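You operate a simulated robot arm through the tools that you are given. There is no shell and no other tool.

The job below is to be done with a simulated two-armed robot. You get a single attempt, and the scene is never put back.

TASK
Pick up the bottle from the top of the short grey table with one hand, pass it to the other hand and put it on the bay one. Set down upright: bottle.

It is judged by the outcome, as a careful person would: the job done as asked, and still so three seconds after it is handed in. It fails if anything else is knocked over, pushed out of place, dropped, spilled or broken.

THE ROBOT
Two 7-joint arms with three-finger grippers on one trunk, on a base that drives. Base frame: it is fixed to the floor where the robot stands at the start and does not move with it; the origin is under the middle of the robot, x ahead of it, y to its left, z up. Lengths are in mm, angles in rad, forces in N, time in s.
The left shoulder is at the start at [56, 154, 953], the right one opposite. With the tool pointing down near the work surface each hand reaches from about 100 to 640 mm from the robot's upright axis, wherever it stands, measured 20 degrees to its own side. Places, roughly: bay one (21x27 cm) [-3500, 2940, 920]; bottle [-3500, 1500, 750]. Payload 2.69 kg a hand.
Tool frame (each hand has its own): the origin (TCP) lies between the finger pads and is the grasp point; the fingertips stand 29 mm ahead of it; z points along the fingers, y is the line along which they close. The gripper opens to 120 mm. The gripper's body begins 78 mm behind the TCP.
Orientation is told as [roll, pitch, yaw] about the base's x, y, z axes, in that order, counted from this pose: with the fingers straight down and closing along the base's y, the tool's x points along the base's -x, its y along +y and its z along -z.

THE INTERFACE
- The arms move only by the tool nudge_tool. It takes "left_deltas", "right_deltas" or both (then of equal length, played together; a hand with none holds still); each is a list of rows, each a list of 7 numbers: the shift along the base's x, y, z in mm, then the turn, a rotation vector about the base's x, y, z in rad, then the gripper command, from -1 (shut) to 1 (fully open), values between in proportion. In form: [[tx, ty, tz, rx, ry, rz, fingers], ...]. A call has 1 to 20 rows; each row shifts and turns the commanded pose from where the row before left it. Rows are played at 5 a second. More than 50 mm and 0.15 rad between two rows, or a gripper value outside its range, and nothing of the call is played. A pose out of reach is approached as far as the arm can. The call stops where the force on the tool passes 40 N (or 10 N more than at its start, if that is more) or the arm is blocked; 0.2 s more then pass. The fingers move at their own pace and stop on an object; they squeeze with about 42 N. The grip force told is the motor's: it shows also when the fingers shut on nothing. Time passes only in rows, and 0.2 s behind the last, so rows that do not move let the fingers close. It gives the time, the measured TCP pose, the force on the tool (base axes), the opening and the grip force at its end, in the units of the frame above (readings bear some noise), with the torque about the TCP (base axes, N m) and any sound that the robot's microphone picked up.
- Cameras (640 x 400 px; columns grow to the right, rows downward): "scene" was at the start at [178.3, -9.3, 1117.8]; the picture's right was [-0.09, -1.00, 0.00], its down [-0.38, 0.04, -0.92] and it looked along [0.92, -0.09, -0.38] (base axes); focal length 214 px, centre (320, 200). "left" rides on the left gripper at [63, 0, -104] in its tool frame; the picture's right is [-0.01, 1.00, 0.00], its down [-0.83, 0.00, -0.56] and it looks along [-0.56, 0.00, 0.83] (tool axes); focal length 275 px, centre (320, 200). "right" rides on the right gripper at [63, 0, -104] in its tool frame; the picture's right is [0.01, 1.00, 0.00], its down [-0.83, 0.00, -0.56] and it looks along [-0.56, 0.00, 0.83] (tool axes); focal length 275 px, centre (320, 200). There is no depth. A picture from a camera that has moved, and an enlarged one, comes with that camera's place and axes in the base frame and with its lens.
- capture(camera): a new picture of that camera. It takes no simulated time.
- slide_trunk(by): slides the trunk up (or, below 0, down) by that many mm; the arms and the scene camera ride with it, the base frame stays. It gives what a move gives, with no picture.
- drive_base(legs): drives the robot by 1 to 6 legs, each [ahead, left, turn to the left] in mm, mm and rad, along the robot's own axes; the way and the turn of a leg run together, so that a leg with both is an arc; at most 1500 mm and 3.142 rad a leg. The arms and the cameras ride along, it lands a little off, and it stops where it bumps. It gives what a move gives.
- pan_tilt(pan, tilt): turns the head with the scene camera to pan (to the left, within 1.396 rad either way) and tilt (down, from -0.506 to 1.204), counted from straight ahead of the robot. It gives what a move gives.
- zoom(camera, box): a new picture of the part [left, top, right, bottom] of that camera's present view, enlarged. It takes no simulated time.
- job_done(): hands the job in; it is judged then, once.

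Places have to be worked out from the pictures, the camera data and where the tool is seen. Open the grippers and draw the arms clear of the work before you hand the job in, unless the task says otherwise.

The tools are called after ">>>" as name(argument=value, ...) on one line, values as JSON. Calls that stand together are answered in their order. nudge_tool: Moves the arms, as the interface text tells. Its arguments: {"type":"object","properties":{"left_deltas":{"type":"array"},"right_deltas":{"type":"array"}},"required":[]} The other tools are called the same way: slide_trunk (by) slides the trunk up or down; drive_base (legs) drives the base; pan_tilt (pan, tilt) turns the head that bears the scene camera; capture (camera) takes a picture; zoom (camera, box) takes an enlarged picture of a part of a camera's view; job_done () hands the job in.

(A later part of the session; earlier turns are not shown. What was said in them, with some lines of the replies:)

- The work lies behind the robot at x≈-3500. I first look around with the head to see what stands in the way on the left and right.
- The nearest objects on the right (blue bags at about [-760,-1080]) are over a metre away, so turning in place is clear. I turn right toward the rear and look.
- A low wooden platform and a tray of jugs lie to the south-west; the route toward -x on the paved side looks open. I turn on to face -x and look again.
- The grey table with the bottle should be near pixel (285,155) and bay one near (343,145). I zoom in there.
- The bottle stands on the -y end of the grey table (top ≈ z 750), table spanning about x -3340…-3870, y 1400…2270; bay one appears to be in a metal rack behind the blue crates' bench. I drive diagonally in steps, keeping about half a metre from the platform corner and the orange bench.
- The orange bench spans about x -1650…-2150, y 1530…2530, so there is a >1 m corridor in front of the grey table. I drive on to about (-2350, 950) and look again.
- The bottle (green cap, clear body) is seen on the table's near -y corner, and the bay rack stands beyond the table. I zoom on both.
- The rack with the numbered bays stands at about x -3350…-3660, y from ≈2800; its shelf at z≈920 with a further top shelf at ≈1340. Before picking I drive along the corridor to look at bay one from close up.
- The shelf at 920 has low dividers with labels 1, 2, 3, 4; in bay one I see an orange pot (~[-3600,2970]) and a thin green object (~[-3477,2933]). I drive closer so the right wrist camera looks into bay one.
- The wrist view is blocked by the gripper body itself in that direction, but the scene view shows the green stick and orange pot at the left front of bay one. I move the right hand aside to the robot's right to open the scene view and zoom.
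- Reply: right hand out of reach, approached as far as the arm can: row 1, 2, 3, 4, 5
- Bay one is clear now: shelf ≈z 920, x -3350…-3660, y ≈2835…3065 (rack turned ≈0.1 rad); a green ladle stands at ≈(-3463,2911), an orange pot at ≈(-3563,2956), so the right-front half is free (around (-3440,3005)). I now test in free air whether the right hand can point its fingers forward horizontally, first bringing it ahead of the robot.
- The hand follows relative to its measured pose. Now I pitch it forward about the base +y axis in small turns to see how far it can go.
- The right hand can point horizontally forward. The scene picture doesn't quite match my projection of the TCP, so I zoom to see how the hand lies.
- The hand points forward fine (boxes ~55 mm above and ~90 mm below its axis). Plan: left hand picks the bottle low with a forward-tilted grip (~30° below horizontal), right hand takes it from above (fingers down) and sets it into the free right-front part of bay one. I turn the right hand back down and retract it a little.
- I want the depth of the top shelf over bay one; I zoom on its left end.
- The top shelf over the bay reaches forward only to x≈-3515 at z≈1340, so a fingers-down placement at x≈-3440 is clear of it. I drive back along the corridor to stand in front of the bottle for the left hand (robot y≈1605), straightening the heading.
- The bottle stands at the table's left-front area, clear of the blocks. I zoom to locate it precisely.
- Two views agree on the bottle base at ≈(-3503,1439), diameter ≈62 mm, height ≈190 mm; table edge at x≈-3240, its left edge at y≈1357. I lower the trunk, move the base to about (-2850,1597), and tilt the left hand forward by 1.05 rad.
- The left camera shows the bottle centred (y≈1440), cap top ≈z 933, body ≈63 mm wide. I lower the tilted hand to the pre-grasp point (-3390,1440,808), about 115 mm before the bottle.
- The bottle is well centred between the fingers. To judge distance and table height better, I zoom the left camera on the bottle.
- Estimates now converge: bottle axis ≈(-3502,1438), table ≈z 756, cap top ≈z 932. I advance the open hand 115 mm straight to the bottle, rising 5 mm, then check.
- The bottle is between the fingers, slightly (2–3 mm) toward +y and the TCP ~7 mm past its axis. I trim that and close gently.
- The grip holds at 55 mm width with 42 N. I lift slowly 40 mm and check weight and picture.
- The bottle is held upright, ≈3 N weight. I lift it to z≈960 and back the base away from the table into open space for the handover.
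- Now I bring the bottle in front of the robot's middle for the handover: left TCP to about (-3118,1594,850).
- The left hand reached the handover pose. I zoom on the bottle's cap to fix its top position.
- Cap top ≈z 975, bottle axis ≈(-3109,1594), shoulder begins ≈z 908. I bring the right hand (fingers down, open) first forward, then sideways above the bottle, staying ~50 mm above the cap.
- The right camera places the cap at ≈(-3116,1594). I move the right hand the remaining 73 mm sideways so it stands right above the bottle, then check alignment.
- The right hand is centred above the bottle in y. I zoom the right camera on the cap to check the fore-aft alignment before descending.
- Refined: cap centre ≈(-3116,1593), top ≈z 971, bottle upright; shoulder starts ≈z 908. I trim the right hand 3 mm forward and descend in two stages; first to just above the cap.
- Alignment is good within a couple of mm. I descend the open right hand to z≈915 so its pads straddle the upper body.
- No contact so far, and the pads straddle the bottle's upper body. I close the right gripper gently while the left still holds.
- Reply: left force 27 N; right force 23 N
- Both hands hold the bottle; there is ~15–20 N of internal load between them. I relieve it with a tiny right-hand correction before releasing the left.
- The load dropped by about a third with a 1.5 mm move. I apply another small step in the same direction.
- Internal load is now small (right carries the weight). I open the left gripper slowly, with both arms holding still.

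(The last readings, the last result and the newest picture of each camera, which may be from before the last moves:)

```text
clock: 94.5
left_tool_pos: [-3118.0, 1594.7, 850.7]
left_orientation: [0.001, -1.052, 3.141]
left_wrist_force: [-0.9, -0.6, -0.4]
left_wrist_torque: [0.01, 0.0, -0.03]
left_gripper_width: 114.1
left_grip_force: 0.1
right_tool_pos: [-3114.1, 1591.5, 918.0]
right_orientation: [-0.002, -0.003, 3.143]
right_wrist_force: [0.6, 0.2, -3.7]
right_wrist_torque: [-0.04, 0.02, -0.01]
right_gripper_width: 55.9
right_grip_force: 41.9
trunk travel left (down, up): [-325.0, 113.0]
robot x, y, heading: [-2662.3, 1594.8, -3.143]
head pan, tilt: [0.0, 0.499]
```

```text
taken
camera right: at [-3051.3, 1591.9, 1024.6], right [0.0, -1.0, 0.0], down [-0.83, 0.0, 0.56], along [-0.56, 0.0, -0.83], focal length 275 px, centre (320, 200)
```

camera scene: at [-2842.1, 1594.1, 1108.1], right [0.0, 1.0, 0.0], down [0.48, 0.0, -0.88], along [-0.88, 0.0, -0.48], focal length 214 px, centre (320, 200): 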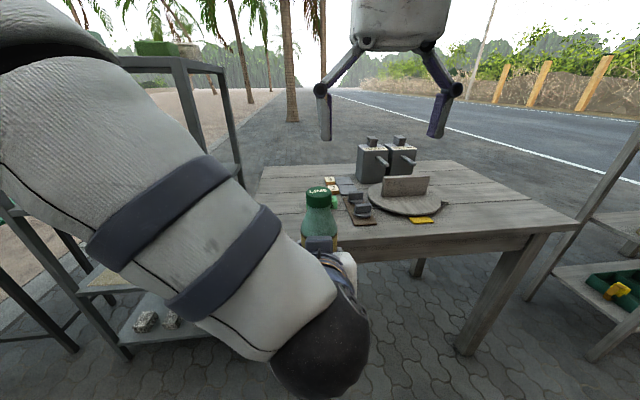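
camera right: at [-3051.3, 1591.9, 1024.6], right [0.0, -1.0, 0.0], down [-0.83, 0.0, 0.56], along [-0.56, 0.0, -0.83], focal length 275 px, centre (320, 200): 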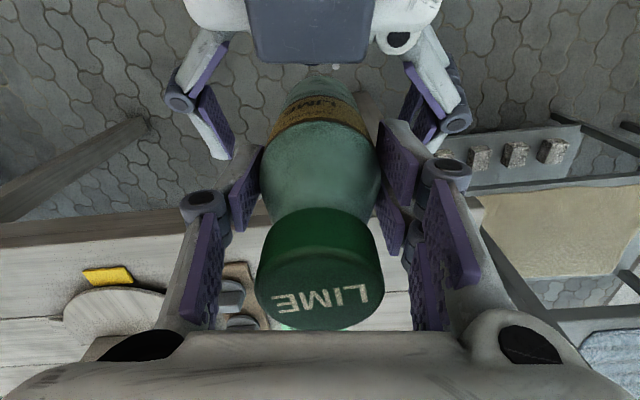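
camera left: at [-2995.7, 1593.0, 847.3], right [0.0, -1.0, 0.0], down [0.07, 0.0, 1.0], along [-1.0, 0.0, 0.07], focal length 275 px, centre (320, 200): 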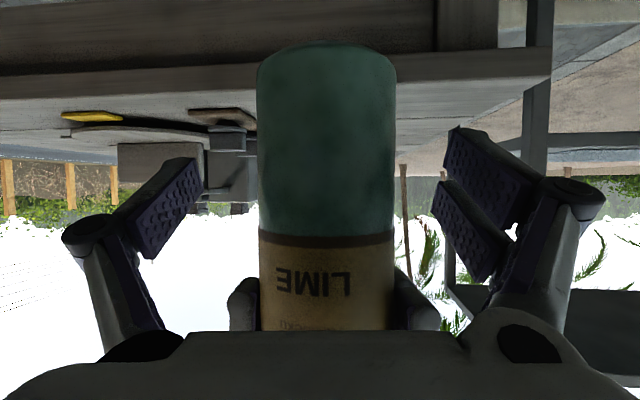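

The right hand holds the bottle alone (≈3.7 N), upright. I move it forward out of the left hand's open fingers while the left hand backs off slightly.

>>> nudge_tool(right_deltas=[[-15, 0, 2, 0, 0, 0, -1], [-20, 0, 3, 0, 0, 0, -1], [-20, 0, 5, 0, 0, 0, -1], [-20, 0, 5, 0, 0, 0, -1]], left_deltas=[[5, 0, 0, 0, 0, 0, 1], [5, 0, 0, 0, 0, 0, 1], [5, 0, 0, 0, 0, 0, 1], [5, 0, 0, 0, 0, 0, 1]])

>>> capture(camera="right")

>>> capture(camera="scene")

```text
clock: 95.5
left_tool_pos: [-3097.9, 1593.9, 848.6]
left_orientation: [-0.001, -1.05, -3.142]
left_wrist_force: [0.3, -0.4, 0.5]
left_wrist_torque: [-0.01, 0.02, -0.03]
left_gripper_width: 119.8
left_grip_force: 0.1
right_tool_pos: [-3189.0, 1591.2, 934.8]
right_orientation: [0.0, -0.001, -3.14]
right_wrist_force: [-0.6, 0.4, -3.4]
right_wrist_torque: [-0.03, -0.03, 0.02]
right_gripper_width: 56.1
right_grip_force: 42.0
trunk travel left (down, up): [-325.0, 113.0]
robot x, y, heading: [-2665.0, 1594.3, -3.138]
head pan, tilt: [0.0, 0.499]
```

```text
taken
camera right: at [-3125.7, 1591.4, 1039.8], right [0.01, -1.0, 0.0], down [-0.83, -0.01, 0.56], along [-0.56, 0.0, -0.83], focal length 275 px, centre (320, 200)
```

right: 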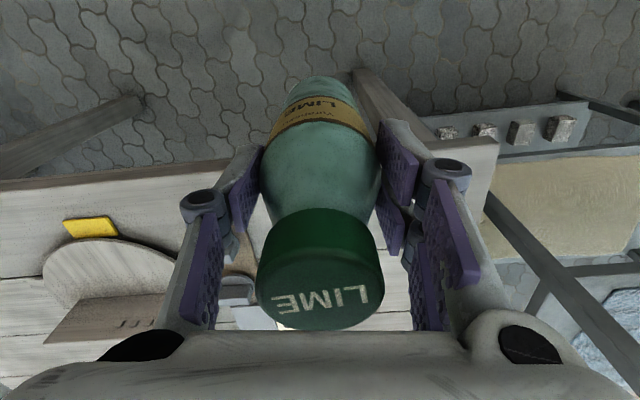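

```text
taken
camera scene: at [-2842.0, 1594.2, 1108.1], right [0.0, 1.0, 0.0], down [0.48, 0.0, -0.88], along [-0.88, 0.0, -0.48], focal length 214 px, centre (320, 200)
```

scene: 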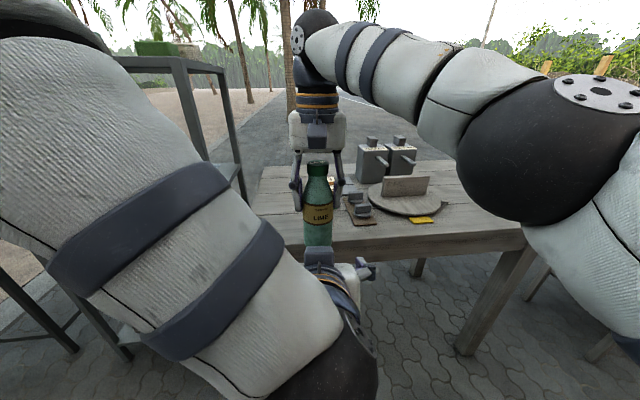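

The bottle hangs upright in the right hand, clear of the left. I move the left hand out to its own side, turn it fingers-down and raise it.

>>> nudge_tool(left_deltas=[[0, -38, 0, 0, 0, 0, 1], [0, -38, 0, 0, 0, 0, 1], [0, -38, 0, 0, 0, 0, 1], [0, -38, 10, 0, 0, 0, 1], [0, 0, 20, 0, -0.15, 0, 1], [0, 0, 20, 0, -0.15, 0, 1], [0, 0, 20, 0, -0.15, 0, 1], [0, 0, 20, 0, -0.15, 0, 1], [0, 0, 20, 0, -0.15, 0, 1], [0, 0, 20, 0, -0.15, 0, 1], [0, 0, 10, 0, -0.15, 0, 1]])

>>> capture(camera="scene")

```text
clock: 97.9
left_tool_pos: [-3124.1, 1455.1, 991.4]
left_orientation: [-0.001, 0.002, 3.141]
left_wrist_force: [0.4, 0.0, -0.3]
left_wrist_torque: [0.01, -0.03, 0.01]
left_gripper_width: 120.0
left_grip_force: 0.0
left hand out of reach, approached as far as the arm can: row 3, 4
right_tool_pos: [-3187.7, 1592.0, 933.6]
right_orientation: [0.001, 0.001, 3.14]
right_wrist_force: [0.4, 0.4, -3.7]
right_wrist_torque: [-0.05, -0.02, -0.02]
right_gripper_width: 56.1
right_grip_force: 42.1
trunk travel left (down, up): [-325.0, 113.0]
robot x, y, heading: [-2661.5, 1594.3, -3.143]
head pan, tilt: [0.0, 0.499]
```

```text
taken
camera scene: at [-2842.3, 1594.8, 1108.0], right [0.0, 1.0, 0.0], down [0.48, 0.0, -0.88], along [-0.88, 0.0, -0.48], focal length 214 px, centre (320, 200)
```

scene: 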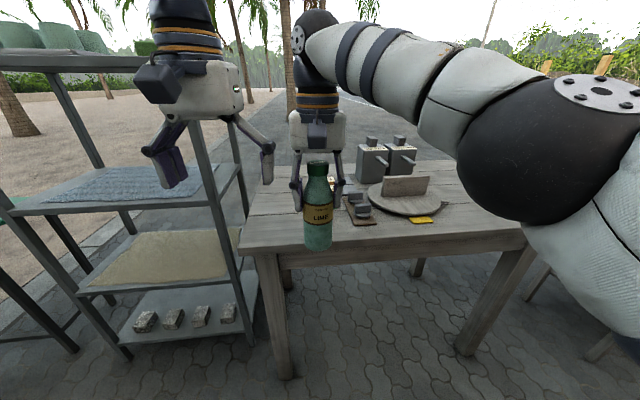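

I move the right hand with the bottle to its own side and up, and retract the left hand, as travelling pose.

>>> nudge_tool(right_deltas=[[6, 30, 14, 0, 0, 0, -1], [6, 32, 14, 0, 0, 0, -1], [6, 32, 14, 0, 0, 0, -1], [6, 32, 14, 0, 0, 0, -1], [0, 26, 10, 0, 0, 0, -1]], left_deltas=[[26, 0, 12, 0, 0, 0, 1], [26, 0, 12, 0, 0, 0, 1], [26, 0, 12, 0, 0, 0, 1], [26, 0, 12, 0, 0, 0, 1], [26, 0, 12, 0, 0, 0, 1]])

>>> slide_trunk(by=100)

>>> capture(camera="scene")

```text
clock: 99.1
left_tool_pos: [-2994.1, 1455.1, 1052.7]
left_orientation: [0.002, 0.001, -3.141]
left_wrist_force: [-1.0, -0.8, -0.3]
left_wrist_torque: [-0.02, 0.04, -0.03]
left_gripper_width: 120.1
left_grip_force: 0.0
right_tool_pos: [-3164.5, 1742.5, 1000.5]
right_orientation: [0.003, -0.001, -3.141]
right_wrist_force: [0.1, -0.2, -3.2]
right_wrist_torque: [-0.03, 0.0, 0.02]
right_gripper_width: 55.9
right_grip_force: 41.7
trunk travel left (down, up): [-325.0, 113.0]
robot x, y, heading: [-2666.1, 1594.9, -3.14]
head pan, tilt: [0.0, 0.499]
```

```text
clock: 100.4
left_tool_pos: [-2996.7, 1454.8, 1149.4]
left_orientation: [0.0, 0.003, -3.141]
left_wrist_force: [-0.5, -0.5, -1.7]
left_wrist_torque: [-0.01, -0.06, -0.02]
left_gripper_width: 120.0
left_grip_force: 0.0
right_tool_pos: [-3164.9, 1743.7, 1098.3]
right_orientation: [-0.001, 0.001, 3.138]
right_wrist_force: [-0.1, 0.4, -2.7]
right_wrist_torque: [0.03, -0.02, 0.01]
right_gripper_width: 56.1
right_grip_force: 42.1
trunk travel left (down, up): [-425.0, 13.0]
robot x, y, heading: [-2662.3, 1591.4, -3.144]
head pan, tilt: [0.0, 0.499]
```

```text
taken
camera scene: at [-2775.4, 1594.7, 1224.2], right [0.0, 1.0, 0.0], down [0.48, 0.0, -0.88], along [-0.88, 0.0, -0.48], focal length 214 px, centre (320, 200)
```

scene: 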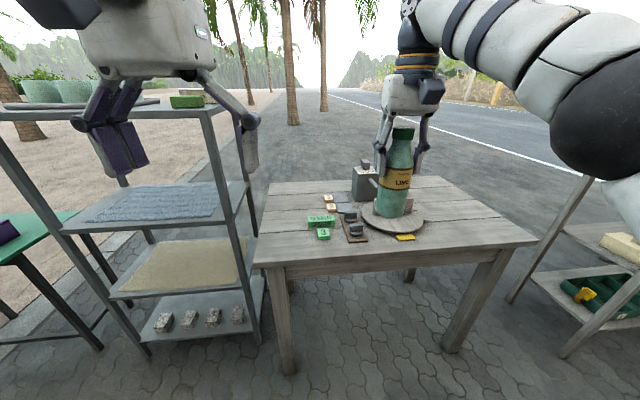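

Travelling pose is set: bottle bottom ≈z 982 in the right hand. I drive sideways along the corridor to y≈2850, staying well back from the rack.

>>> drive_base(legs=[[0, -1255, 0]])

>>> pan_tilt(pan=-0.2, tilt=0.45)

>>> capture(camera="scene")

```text
clock: 110.2
left_tool_pos: [-2998.5, 2705.9, 1151.3]
left_orientation: [-0.001, -0.001, -3.138]
left_wrist_force: [0.4, 0.1, 0.4]
left_wrist_torque: [0.01, -0.01, -0.02]
left_gripper_width: 120.0
left_grip_force: 0.1
right_tool_pos: [-3168.9, 2993.4, 1100.8]
right_orientation: [0.001, -0.001, -3.139]
right_wrist_force: [-0.7, 1.4, -3.5]
right_wrist_torque: [0.02, -0.02, -0.01]
right_gripper_width: 56.1
right_grip_force: 42.4
trunk travel left (down, up): [-425.0, 13.0]
robot x, y, heading: [-2668.3, 2851.6, -3.139]
head pan, tilt: [0.0, 0.499]
```

```text
clock: 111.0
left_tool_pos: [-2998.8, 2707.6, 1150.7]
left_orientation: [-0.003, 0.0, -3.137]
left_wrist_force: [0.5, 0.4, 0.1]
left_wrist_torque: [0.02, -0.02, -0.01]
left_gripper_width: 120.2
left_grip_force: 0.1
right_tool_pos: [-3169.1, 2994.0, 1100.4]
right_orientation: [0.001, 0.002, -3.138]
right_wrist_force: [0.1, -0.4, -2.8]
right_wrist_torque: [-0.04, -0.02, 0.01]
right_gripper_width: 55.8
right_grip_force: 41.9
trunk travel left (down, up): [-425.0, 13.0]
robot x, y, heading: [-2666.8, 2851.3, -3.14]
head pan, tilt: [-0.201, 0.45]
```

```text
taken
camera scene: at [-2776.9, 2865.2, 1228.9], right [0.19, 0.98, 0.0], down [0.43, -0.08, -0.9], along [-0.88, 0.17, -0.44], focal length 214 px, centre (320, 200)
```

scene: 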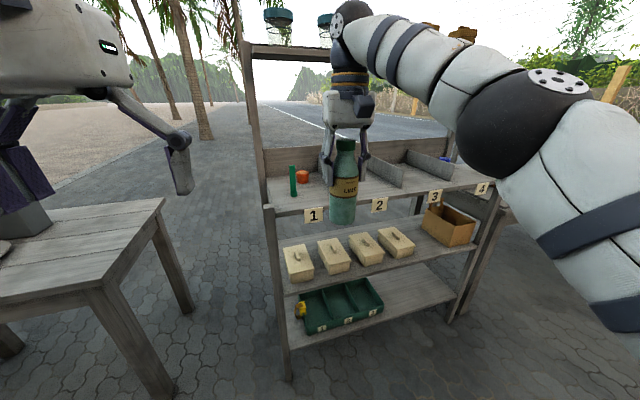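

The bottle is in front of the rack. I zoom on bay one for a second measurement of its edges and contents from this spot.

>>> zoom(camera="scene", box=[250, 130, 410, 230])

>>> capture(camera="right")

```text
4.00 times, centred on (330, 180) of scene
camera zoom: at [-2776.9, 2865.2, 1228.9], right [0.19, 0.98, 0.0], down [0.43, -0.08, -0.9], along [-0.88, 0.17, -0.44], focal length 858 px, centre (280, 280)
```

zoom: 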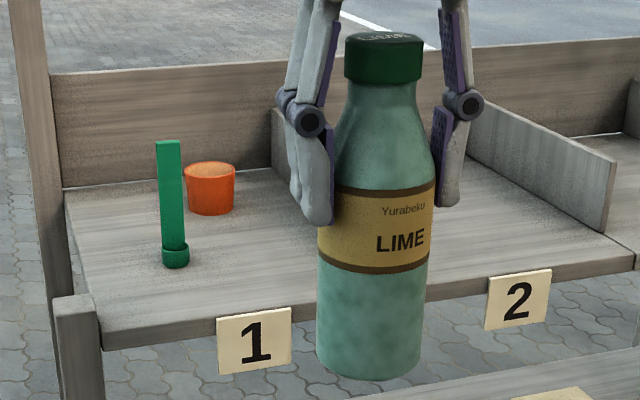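

```text
taken
camera right: at [-3105.7, 2994.7, 1205.9], right [0.01, -1.0, 0.0], down [-0.83, -0.01, 0.56], along [-0.56, 0.0, -0.83], focal length 275 px, centre (320, 200)
```

right: 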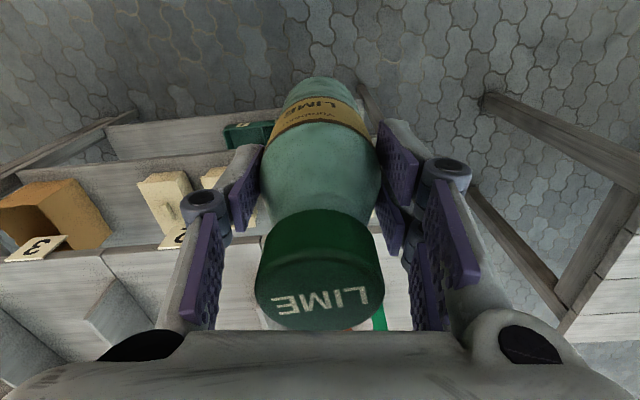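

Bay one measured again: ladle ≈(-3460,2910), pot ≈(-3575,2957), divider to bay two at y≈3065 near x -3445. Target spot for the bottle axis is ≈(-3445,2995): ≥35 mm clear on all sides. The bottle bottom (z≈980) is well above the shelf, so I drive forward 200 mm and look.

>>> drive_base(legs=[[200, 0, 0]])

>>> capture(camera="scene")

>>> capture(camera="right")

```text
clock: 112.6
left_tool_pos: [-3198.3, 2705.0, 1151.7]
left_orientation: [0.0, 0.0, -3.136]
left_wrist_force: [-0.1, 0.3, 0.0]
left_wrist_torque: [0.01, -0.04, 0.05]
left_gripper_width: 120.2
left_grip_force: 0.0
right_tool_pos: [-3368.5, 2993.2, 1100.4]
right_orientation: [0.0, 0.0, -3.137]
right_wrist_force: [0.3, -0.5, -2.6]
right_wrist_torque: [0.01, -0.05, 0.02]
right_gripper_width: 55.7
right_grip_force: 41.7
trunk travel left (down, up): [-425.0, 13.0]
robot x, y, heading: [-2871.3, 2849.7, -3.139]
head pan, tilt: [-0.201, 0.45]
```

```text
taken
camera scene: at [-2976.9, 2864.1, 1228.9], right [0.19, 0.98, 0.0], down [0.43, -0.08, -0.9], along [-0.88, 0.17, -0.44], focal length 214 px, centre (320, 200)
```

scene: 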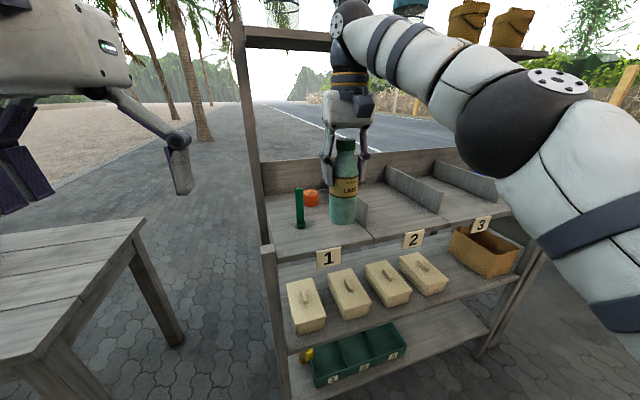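

```text
taken
camera right: at [-3305.9, 2993.2, 1205.9], right [0.01, -1.0, 0.0], down [-0.83, -0.01, 0.56], along [-0.56, -0.01, -0.83], focal length 275 px, centre (320, 200)
```

right: 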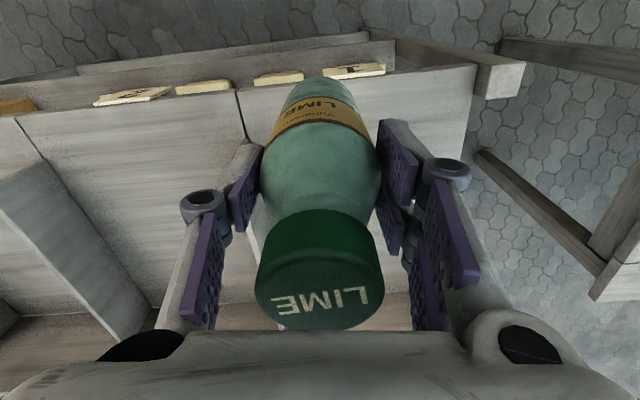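

The bottle is now over the front of bay one. I zoom in to check clearances to the ladle, divider and the top shelf.

>>> zoom(camera="scene", box=[250, 140, 410, 260])

>>> zoom(camera="scene", box=[230, 0, 430, 160])

```text
3.33 times, centred on (330, 200) of scene
camera zoom: at [-2976.9, 2864.1, 1228.9], right [0.19, 0.98, 0.0], down [0.43, -0.08, -0.9], along [-0.88, 0.17, -0.44], focal length 715 px, centre (287, 200)
```

zoom: 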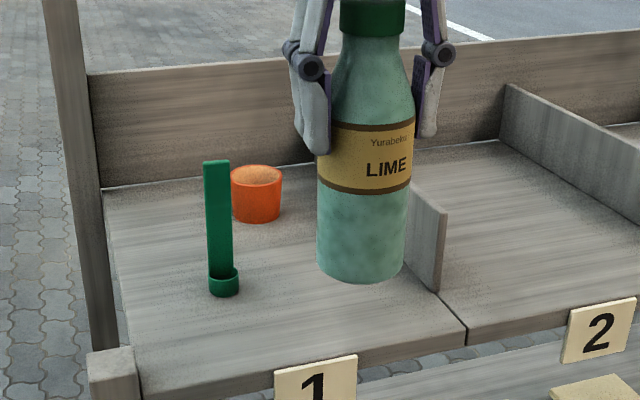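

```text
2.50 times, centred on (330, 80) of scene
camera zoom: at [-2976.9, 2864.1, 1228.9], right [0.19, 0.98, 0.0], down [0.43, -0.08, -0.9], along [-0.88, 0.17, -0.44], focal length 536 px, centre (295, 500)
```

zoom: 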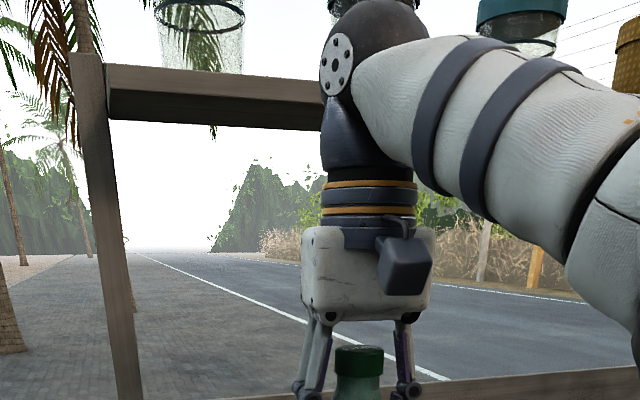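

Clearances look good: wrist ball (≈45 mm radius) stays ~40 mm short of the top shelf edge. I drive the last 70 mm forward with the base.

>>> drive_base(legs=[[70, 0, 0]])

>>> zoom(camera="scene", box=[240, 140, 440, 280])

>>> capture(camera="scene")

>>> capture(camera="right")

```text
clock: 113.6
left_tool_pos: [-3269.2, 2705.3, 1151.0]
left_orientation: [0.0, -0.001, -3.137]
left_wrist_force: [0.2, 0.0, 0.1]
left_wrist_torque: [0.01, 0.0, -0.01]
left_gripper_width: 120.1
left_grip_force: 0.0
right_tool_pos: [-3439.5, 2992.5, 1100.8]
right_orientation: [-0.001, -0.001, -3.136]
right_wrist_force: [-0.4, -0.1, -4.4]
right_wrist_torque: [0.03, -0.02, 0.0]
right_gripper_width: 55.8
right_grip_force: 42.2
trunk travel left (down, up): [-425.0, 13.0]
robot x, y, heading: [-2937.9, 2846.8, -3.143]
head pan, tilt: [-0.201, 0.45]
```

```text
2.86 times, centred on (340, 210) of scene
camera zoom: at [-3047.0, 2863.8, 1228.9], right [0.19, 0.98, 0.0], down [0.43, -0.08, -0.9], along [-0.88, 0.17, -0.44], focal length 613 px, centre (263, 171)
```

zoom: 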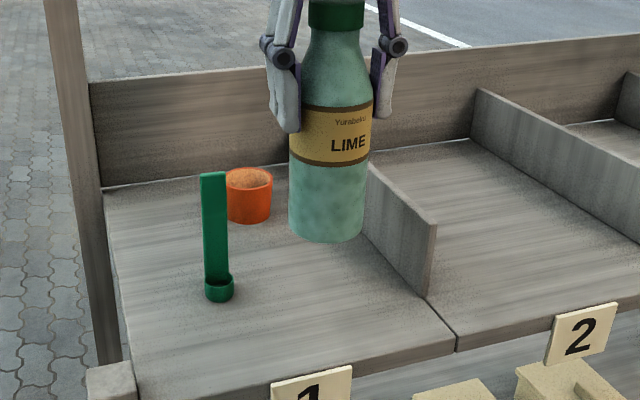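

```text
taken
camera scene: at [-3047.0, 2863.8, 1228.9], right [0.19, 0.98, 0.0], down [0.43, -0.08, -0.9], along [-0.88, 0.17, -0.44], focal length 214 px, centre (320, 200)
```

scene: 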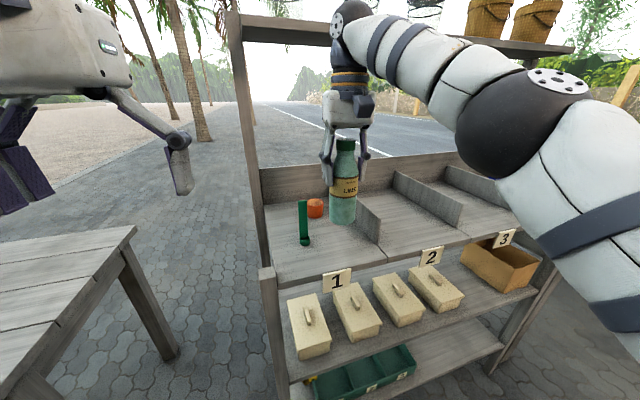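

```text
taken
camera right: at [-3375.9, 2992.8, 1205.8], right [0.01, -1.0, 0.0], down [-0.83, -0.01, 0.56], along [-0.56, -0.01, -0.83], focal length 275 px, centre (320, 200)
```

right: 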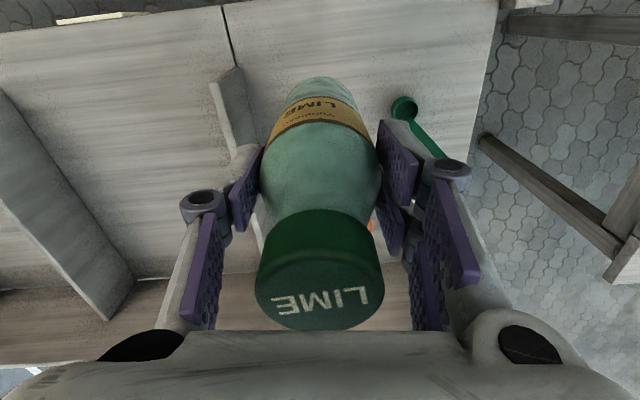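

The bottle hovers over the chosen spot: ~28 mm from the divider, ~44 mm from the ladle, ~50 mm behind the front edge. I lower 42 mm and check.

>>> nudge_tool(right_deltas=[[0, -1, -14, 0, 0, 0, -1], [0, -1, -14, 0, 0, 0, -1], [0, 0, -14, 0, 0, 0, -1]])

>>> zoom(camera="scene", box=[260, 150, 420, 260])

```text
clock: 114.4
left_tool_pos: [-3267.1, 2704.3, 1151.0]
left_orientation: [0.001, -0.001, -3.136]
left_wrist_force: [-0.2, 0.3, 0.0]
left_wrist_torque: [0.04, 0.03, -0.01]
left_gripper_width: 120.2
left_grip_force: 0.1
right_tool_pos: [-3437.5, 2989.8, 1058.0]
right_orientation: [0.001, -0.002, -3.137]
right_wrist_force: [0.3, 0.4, -3.2]
right_wrist_torque: [-0.01, 0.03, 0.01]
right_gripper_width: 55.9
right_grip_force: 42.0
trunk travel left (down, up): [-425.0, 13.0]
robot x, y, heading: [-2938.2, 2846.5, -3.139]
head pan, tilt: [-0.201, 0.45]
```

```text
3.64 times, centred on (340, 205) of scene
camera zoom: at [-3046.3, 2864.0, 1228.8], right [0.19, 0.98, 0.0], down [0.43, -0.08, -0.9], along [-0.88, 0.17, -0.44], focal length 780 px, centre (247, 182)
```

zoom: 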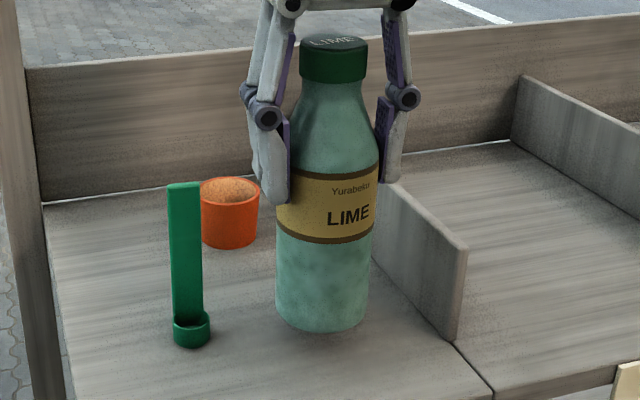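

The base is about 15 mm above the shelf. I lower in 3 mm steps and watch the vertical force for contact.

>>> nudge_tool(right_deltas=[[0, 0, -4, 0, 0, 0, -1], [0, 0, -4, 0, 0, 0, -1], [0, 0, -2, 0, 0, 0, -1]])

```text
clock: 115.2
left_tool_pos: [-3267.4, 2705.0, 1151.2]
left_orientation: [-0.001, 0.0, -3.137]
left_wrist_force: [-0.4, 0.3, -0.3]
left_wrist_torque: [0.0, 0.0, -0.02]
left_gripper_width: 120.0
left_grip_force: 0.0
right_tool_pos: [-3438.3, 2990.1, 1047.8]
right_orientation: [0.0, 0.0, -3.136]
right_wrist_force: [-0.3, 1.1, -2.5]
right_wrist_torque: [0.02, -0.02, -0.01]
right_gripper_width: 55.9
right_grip_force: 41.9
trunk travel left (down, up): [-425.0, 13.0]
robot x, y, heading: [-2934.4, 2846.9, -3.137]
head pan, tilt: [-0.201, 0.45]
```

No contact yet (still about −3 N). I continue with 2 mm steps.

>>> nudge_tool(right_deltas=[[0, 0, -2, 0, 0, 0, -1], [0, 0, -2, 0, 0, 0, -1]])

>>> zoom(camera="scene", box=[260, 150, 420, 260])

```text
clock: 115.8
left_tool_pos: [-3267.3, 2703.8, 1151.5]
left_orientation: [0.0, 0.002, -3.137]
left_wrist_force: [0.0, -1.5, -0.8]
left_wrist_torque: [-0.01, -0.01, 0.0]
left_gripper_width: 119.9
left_grip_force: 0.1
right_tool_pos: [-3438.8, 2989.3, 1043.7]
right_orientation: [0.0, -0.001, -3.135]
right_wrist_force: [-0.1, 0.1, -3.3]
right_wrist_torque: [0.02, 0.01, 0.0]
right_gripper_width: 55.7
right_grip_force: 41.7
trunk travel left (down, up): [-425.0, 13.0]
robot x, y, heading: [-2934.3, 2847.2, -3.139]
head pan, tilt: [-0.201, 0.45]
```

```text
3.64 times, centred on (340, 205) of scene
camera zoom: at [-3046.3, 2863.8, 1228.9], right [0.19, 0.98, 0.0], down [0.43, -0.08, -0.9], along [-0.88, 0.17, -0.44], focal length 780 px, centre (247, 182)
```

zoom: 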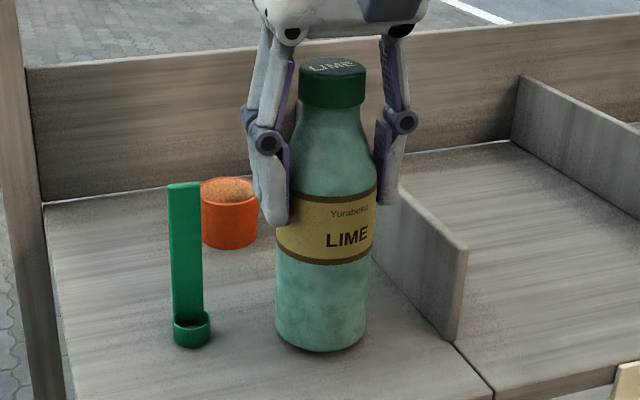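

Very near the shelf now. Another few 1.5 mm steps.

>>> nudge_tool(right_deltas=[[0, 0, -1.5, 0, 0, 0, -1], [0, 0, -1, 0, 0, 0, -1]])

```text
clock: 116.4
left_tool_pos: [-3268.7, 2705.2, 1152.7]
left_orientation: [0.001, 0.0, -3.138]
left_wrist_force: [-0.1, 0.1, 1.1]
left_wrist_torque: [0.02, 0.0, 0.04]
left_gripper_width: 120.0
left_grip_force: 0.1
right_tool_pos: [-3438.9, 2989.1, 1042.5]
right_orientation: [0.0, -0.002, -3.136]
right_wrist_force: [0.0, -0.4, -3.7]
right_wrist_torque: [0.01, -0.01, 0.01]
right_gripper_width: 56.1
right_grip_force: 42.1
trunk travel left (down, up): [-425.0, 13.0]
robot x, y, heading: [-2935.8, 2849.2, -3.137]
head pan, tilt: [-0.201, 0.45]
```

>>> nudge_tool(right_deltas=[[0, 0, -1.5, 0, 0, 0, -1], [0, 0, -1, 0, 0, 0, -1]])

```text
clock: 117.0
left_tool_pos: [-3267.9, 2704.5, 1151.4]
left_orientation: [-0.001, 0.0, -3.137]
left_wrist_force: [0.0, -0.6, -0.4]
left_wrist_torque: [0.0, 0.0, 0.0]
left_gripper_width: 120.2
left_grip_force: 0.2
right_tool_pos: [-3437.4, 2990.7, 1039.2]
right_orientation: [0.0, -0.002, -3.138]
right_wrist_force: [-0.3, 0.1, -3.9]
right_wrist_torque: [-0.02, 0.01, 0.03]
right_gripper_width: 55.8
right_grip_force: 42.0
trunk travel left (down, up): [-425.0, 13.0]
robot x, y, heading: [-2935.8, 2850.2, -3.138]
head pan, tilt: [-0.201, 0.45]
```

Still hanging free at −3.9 N. I keep stepping down 1–1.5 mm at a time.

>>> nudge_tool(right_deltas=[[0, 0, -1.5, 0, 0, 0, -1], [0, 0, -1, 0, 0, 0, -1]])

>>> zoom(camera="scene", box=[280, 180, 400, 260])

```text
clock: 117.6
left_tool_pos: [-3266.4, 2704.3, 1153.7]
left_orientation: [0.0, -0.004, -3.136]
left_wrist_force: [0.1, -0.2, -0.4]
left_wrist_torque: [-0.01, 0.02, 0.01]
left_gripper_width: 119.9
left_grip_force: 0.0
right_tool_pos: [-3438.0, 2990.1, 1038.3]
right_orientation: [0.002, -0.006, -3.138]
right_wrist_force: [-4.0, 2.2, 14.4]
right_wrist_torque: [0.32, 0.15, 0.07]
right_gripper_width: 55.8
right_grip_force: 42.1
trunk travel left (down, up): [-425.0, 13.0]
robot x, y, heading: [-2935.8, 2843.8, -3.136]
head pan, tilt: [-0.201, 0.45]
```

```text
5.00 times, centred on (340, 220) of scene
camera zoom: at [-3045.1, 2863.6, 1229.3], right [0.19, 0.98, 0.0], down [0.43, -0.08, -0.9], along [-0.88, 0.17, -0.43], focal length 1072 px, centre (220, 100)
```

zoom: 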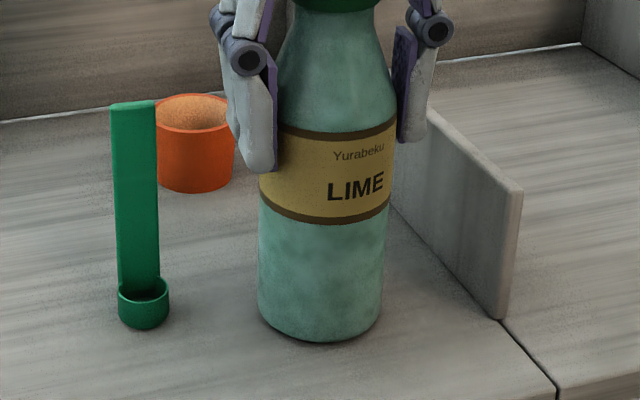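

Contact: the force turned to +14 N, so the bottle stands on the shelf, upright. I relieve 1 mm and then open gradually, only to ~80 mm so the finger stays clear of the ladle.

>>> nudge_tool(right_deltas=[[0, 0, 0.9, 0, 0, 0, -1], [0, 0, 0, 0, 0, 0, -1]])

```text
clock: 118.2
left_tool_pos: [-3266.8, 2704.3, 1152.8]
left_orientation: [0.0, -0.002, -3.136]
left_wrist_force: [0.9, 0.1, 0.1]
left_wrist_torque: [0.0, 0.03, -0.01]
left_gripper_width: 120.0
left_grip_force: 0.2
right_tool_pos: [-3437.8, 2989.1, 1039.0]
right_orientation: [0.002, -0.005, -3.138]
right_wrist_force: [-6.8, 1.8, 20.0]
right_wrist_torque: [0.22, 0.27, 0.06]
right_gripper_width: 55.9
right_grip_force: 42.5
trunk travel left (down, up): [-425.0, 13.0]
robot x, y, heading: [-2937.1, 2848.8, -3.136]
head pan, tilt: [-0.201, 0.45]
```

The load still settled upward to 20 N, so I ease up another 1.5 mm.

>>> nudge_tool(right_deltas=[[0, 0, 1.5, 0, 0, 0, -1], [0, 0, 0, 0, 0, 0, -1]])

```text
clock: 118.8
left_tool_pos: [-3266.9, 2703.4, 1151.1]
left_orientation: [-0.001, -0.002, -3.136]
left_wrist_force: [0.1, -0.3, 0.1]
left_wrist_torque: [-0.06, -0.01, 0.0]
left_gripper_width: 120.0
left_grip_force: 0.1
right_tool_pos: [-3438.0, 2990.4, 1039.9]
right_orientation: [0.0, -0.001, -3.138]
right_wrist_force: [-6.3, 0.8, 15.5]
right_wrist_torque: [-0.04, 0.71, -0.04]
right_gripper_width: 56.1
right_grip_force: 42.4
trunk travel left (down, up): [-425.0, 13.0]
robot x, y, heading: [-2934.2, 2844.0, -3.136]
head pan, tilt: [-0.201, 0.45]
```

Still 15 N of press; easing another 1 mm.

>>> nudge_tool(right_deltas=[[0, 0, 1.0, 0, 0, 0, -1], [0, 0, 0, 0, 0, 0, -1]])

```text
clock: 119.4
left_tool_pos: [-3267.1, 2704.2, 1150.7]
left_orientation: [0.001, 0.001, -3.137]
left_wrist_force: [0.1, 0.2, -0.3]
left_wrist_torque: [0.0, -0.02, 0.02]
left_gripper_width: 120.0
left_grip_force: 0.0
right_tool_pos: [-3437.8, 2989.7, 1039.0]
right_orientation: [0.0, 0.002, -3.135]
right_wrist_force: [-2.9, -1.1, 6.0]
right_wrist_torque: [-0.23, 0.52, 0.01]
right_gripper_width: 55.7
right_grip_force: 41.9
trunk travel left (down, up): [-425.0, 13.0]
robot x, y, heading: [-2937.6, 2848.2, -3.134]
head pan, tilt: [-0.201, 0.45]
```

Only 6 N of press remain, so the bottle rests on the shelf with little load. I open slowly to about 80 mm without moving.

>>> nudge_tool(right_deltas=[[0, 0, 0, 0, 0, 0, -0.02], [0, 0, 0, 0, 0, 0, 0.03], [0, 0, 0, 0, 0, 0, 0.1], [0, 0, 0, 0, 0, 0, 0.2], [0, 0, 0, 0, 0, 0, 0.33], [0, 0, 0, 0, 0, 0, 0.33]])

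>>> zoom(camera="scene", box=[260, 130, 420, 260])

>>> capture(camera="right")

```text
clock: 120.8
left_tool_pos: [-3267.2, 2704.1, 1151.7]
left_orientation: [0.002, -0.003, -3.136]
left_wrist_force: [0.5, -0.4, -0.2]
left_wrist_torque: [0.01, 0.02, -0.04]
left_gripper_width: 120.0
left_grip_force: 0.1
right_tool_pos: [-3436.7, 2990.6, 1040.6]
right_orientation: [-0.001, -0.003, -3.136]
right_wrist_force: [0.6, 0.2, 0.1]
right_wrist_torque: [-0.01, -0.04, -0.03]
right_gripper_width: 79.8
right_grip_force: 0.0
trunk travel left (down, up): [-425.0, 13.0]
robot x, y, heading: [-2935.4, 2847.1, -3.135]
head pan, tilt: [-0.201, 0.45]
```

```text
3.08 times, centred on (340, 195) of scene
camera zoom: at [-3046.0, 2863.7, 1228.9], right [0.19, 0.98, 0.0], down [0.43, -0.08, -0.9], along [-0.88, 0.17, -0.44], focal length 660 px, centre (258, 215)
```

zoom: 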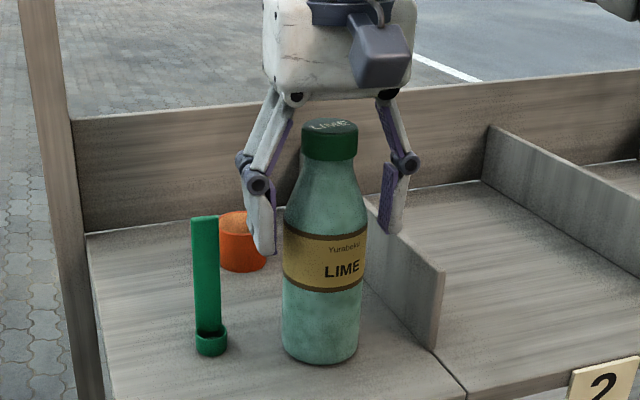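

```text
taken
camera right: at [-3374.9, 2991.0, 1145.8], right [0.01, -1.0, 0.0], down [-0.83, -0.01, 0.56], along [-0.56, -0.01, -0.83], focal length 275 px, centre (320, 200)
```

right: 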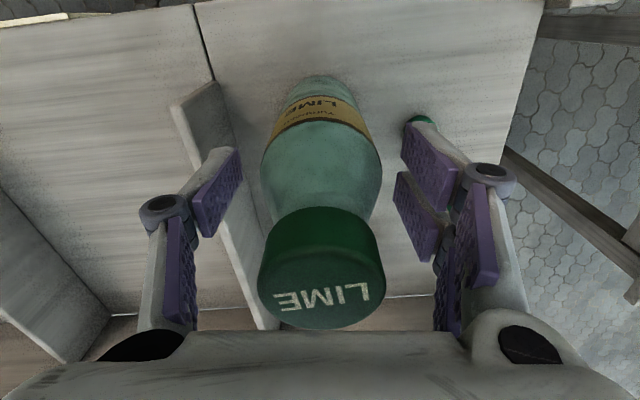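

The bottle stands free and upright, fingers clear on both sides. I raise the right hand straight up.

>>> nudge_tool(right_deltas=[[0, 0, 15, 0, 0, 0, 0.33], [0, 0, 25, 0, 0, 0, 0.33], [0, 0, 25, 0, 0, 0, 0.33], [0, 0, 20, 0, 0, 0, 0.33]])

>>> capture(camera="scene")

>>> capture(camera="right")

```text
clock: 121.8
left_tool_pos: [-3265.5, 2704.5, 1152.7]
left_orientation: [0.0, -0.003, -3.136]
left_wrist_force: [0.9, 0.5, 0.6]
left_wrist_torque: [-0.01, 0.0, 0.02]
left_gripper_width: 120.0
left_grip_force: 0.0
right_tool_pos: [-3432.3, 2989.5, 1123.8]
right_orientation: [0.0, -0.004, -3.137]
right_wrist_force: [-0.8, -0.2, 0.6]
right_wrist_torque: [0.0, 0.01, 0.01]
right_gripper_width: 80.0
right_grip_force: 0.1
right hand out of reach, approached as far as the arm can: row 4
trunk travel left (down, up): [-425.0, 13.0]
robot x, y, heading: [-2936.5, 2846.3, -3.137]
head pan, tilt: [-0.201, 0.45]
```

```text
taken
camera scene: at [-3045.4, 2863.6, 1229.0], right [0.19, 0.98, 0.0], down [0.43, -0.08, -0.9], along [-0.88, 0.17, -0.43], focal length 214 px, centre (320, 200)
```

scene: 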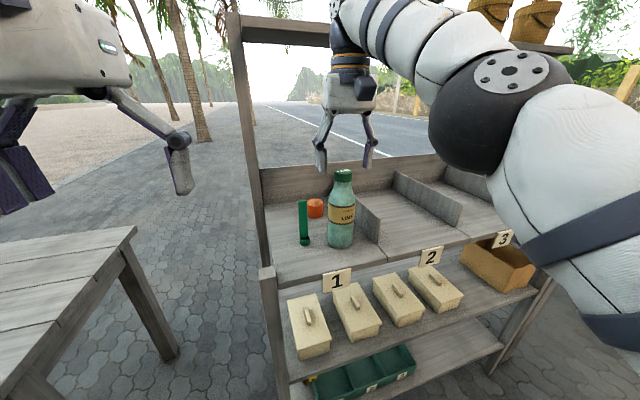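

```text
taken
camera right: at [-3369.6, 2990.8, 1229.4], right [0.01, -1.0, 0.0], down [-0.83, -0.01, 0.56], along [-0.56, -0.01, -0.83], focal length 275 px, centre (320, 200)
```

right: 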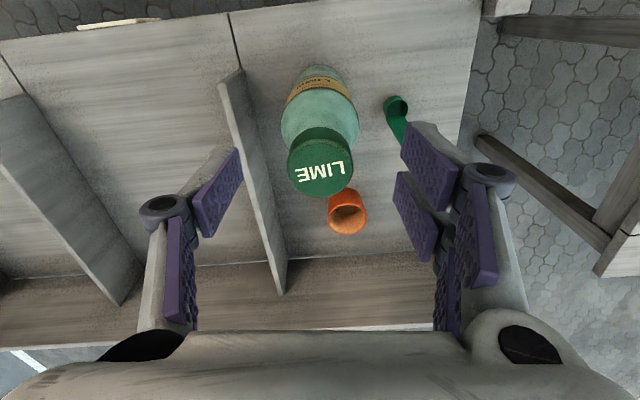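

The hand is above and clear of the cap, and the bottle, ladle and pot stand undisturbed. I back the base straight away from the rack.

>>> drive_base(legs=[[-330, 0, 0]])

>>> capture(camera="scene")

>>> zoom(camera="scene", box=[240, 110, 440, 250])

```text
clock: 124.0
left_tool_pos: [-2941.6, 2707.9, 1152.0]
left_orientation: [0.0, -0.002, 3.142]
left_wrist_force: [0.1, 0.0, 1.5]
left_wrist_torque: [-0.03, 0.06, 0.01]
left_gripper_width: 120.2
left_grip_force: 0.0
right_tool_pos: [-3104.6, 2992.9, 1124.6]
right_orientation: [0.0, -0.004, 3.142]
right_wrist_force: [1.0, 0.0, -0.1]
right_wrist_torque: [0.04, 0.04, 0.0]
right_gripper_width: 79.7
right_grip_force: 0.1
trunk travel left (down, up): [-425.0, 13.0]
robot x, y, heading: [-2609.8, 2850.8, -3.144]
head pan, tilt: [-0.201, 0.45]
```

```text
taken
camera scene: at [-2719.4, 2865.3, 1228.9], right [0.2, 0.98, 0.0], down [0.43, -0.09, -0.9], along [-0.88, 0.18, -0.43], focal length 214 px, centre (320, 200)
```

scene: 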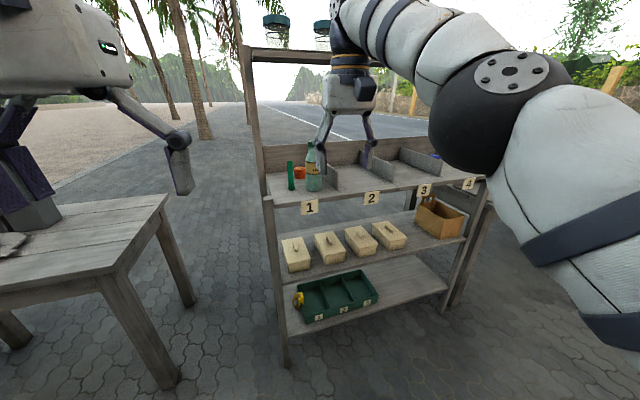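

```text
2.86 times, centred on (340, 180) of scene
camera zoom: at [-2719.4, 2865.3, 1228.9], right [0.2, 0.98, 0.0], down [0.43, -0.09, -0.9], along [-0.88, 0.18, -0.43], focal length 613 px, centre (263, 257)
```

zoom: 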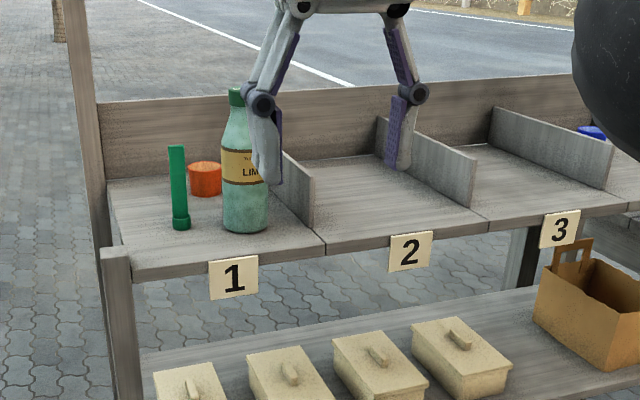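

The bottle stands upright in bay one with everything else in place. I open the right gripper fully, pull the arm back, and take a last look.

>>> nudge_tool(right_deltas=[[25, 0, 0, 0, 0, 0, 1], [25, 0, 0, 0, 0, 0, 1], [25, 0, 0, 0, 0, 0, 1], [25, 0, 0, 0, 0, 0, 1]])

>>> pan_tilt(pan=-0.05, tilt=0.35)

>>> zoom(camera="scene", box=[200, 60, 480, 260])

>>> pan_tilt(pan=0.7, tilt=0.4)

>>> capture(camera="scene")

```text
clock: 125.0
left_tool_pos: [-2941.4, 2706.6, 1151.6]
left_orientation: [0.002, -0.001, 3.142]
left_wrist_force: [0.5, 0.2, 0.1]
left_wrist_torque: [0.03, 0.06, 0.0]
left_gripper_width: 120.2
left_grip_force: 0.0
right_tool_pos: [-3006.1, 2993.1, 1123.2]
right_orientation: [-0.002, -0.004, 3.141]
right_wrist_force: [0.2, -0.4, 0.1]
right_wrist_torque: [0.0, 0.07, -0.02]
right_gripper_width: 119.8
right_grip_force: 0.0
trunk travel left (down, up): [-425.0, 13.0]
robot x, y, heading: [-2610.8, 2847.8, -3.14]
head pan, tilt: [-0.201, 0.45]
```

```text
clock: 125.7
left_tool_pos: [-2941.7, 2707.0, 1151.4]
left_orientation: [0.0, 0.002, 3.142]
left_wrist_force: [-0.3, -0.2, 0.1]
left_wrist_torque: [0.03, -0.01, -0.02]
left_gripper_width: 120.1
left_grip_force: 0.1
right_tool_pos: [-3007.3, 2993.6, 1122.6]
right_orientation: [0.001, -0.004, 3.142]
right_wrist_force: [1.5, -0.3, 0.7]
right_wrist_torque: [-0.01, -0.05, 0.0]
right_gripper_width: 120.0
right_grip_force: 0.0
trunk travel left (down, up): [-425.0, 13.0]
robot x, y, heading: [-2610.9, 2850.1, -3.141]
head pan, tilt: [-0.051, 0.351]
```

```text
2.00 times, centred on (340, 160) of scene
camera zoom: at [-2722.8, 2851.7, 1238.1], right [0.05, 1.0, 0.0], down [0.34, -0.02, -0.94], along [-0.94, 0.05, -0.34], focal length 429 px, centre (280, 280)
```

zoom: 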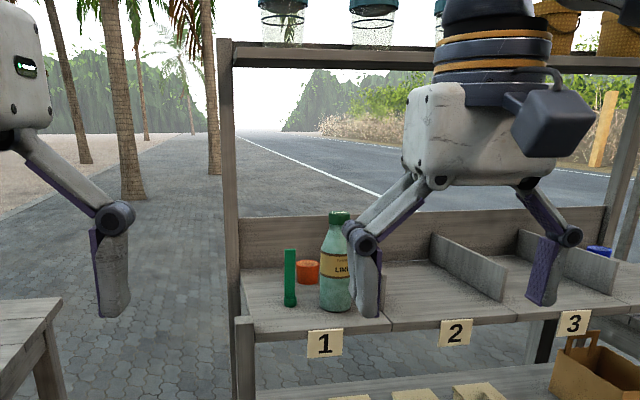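

```text
clock: 126.8
left_tool_pos: [-2942.0, 2707.2, 1151.2]
left_orientation: [0.0, 0.0, 3.141]
left_wrist_force: [-0.4, 0.0, 0.9]
left_wrist_torque: [-0.01, 0.05, 0.01]
left_gripper_width: 119.9
left_grip_force: 0.1
right_tool_pos: [-3007.2, 2993.2, 1122.5]
right_orientation: [0.001, -0.004, 3.141]
right_wrist_force: [-0.1, -0.5, -0.3]
right_wrist_torque: [0.01, 0.01, 0.05]
right_gripper_width: 120.1
right_grip_force: 0.0
trunk travel left (down, up): [-425.0, 13.0]
robot x, y, heading: [-2609.4, 2848.6, -3.137]
head pan, tilt: [0.7, 0.4]
```

```text
taken
camera scene: at [-2700.6, 2787.3, 1233.6], right [-0.64, 0.77, 0.0], down [0.3, 0.25, -0.92], along [-0.7, -0.59, -0.39], focal length 214 px, centre (320, 200)
```

scene: 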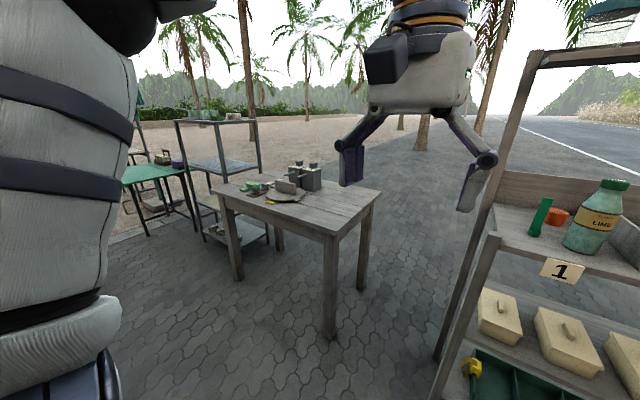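

The bottle stands upright in bay one, the ladle, pot and the grey table's things are undisturbed, both grippers are open and the arms are clear. I hand the job in.

>>> job_done()

```text
The job is handed in.
```

The bottle is standing upright in bay one, and the job is handed in. I don't have the verdict on it.

- **Pick-up and pass:** The left hand took it from the grey table. It passed it to the right hand in the open space in front of that table.
- **Placement:** The right hand set it down in the free right-front part of the bay. It stands about 30 mm from the divider and 40 mm from the green ladle.
- **Surroundings:** In the last pictures the ladle, the orange pot and the things on the grey table were still in place. I saw nothing knocked over or moved.
- **Robot:** Both grippers are open and the arms are well back from the rack.
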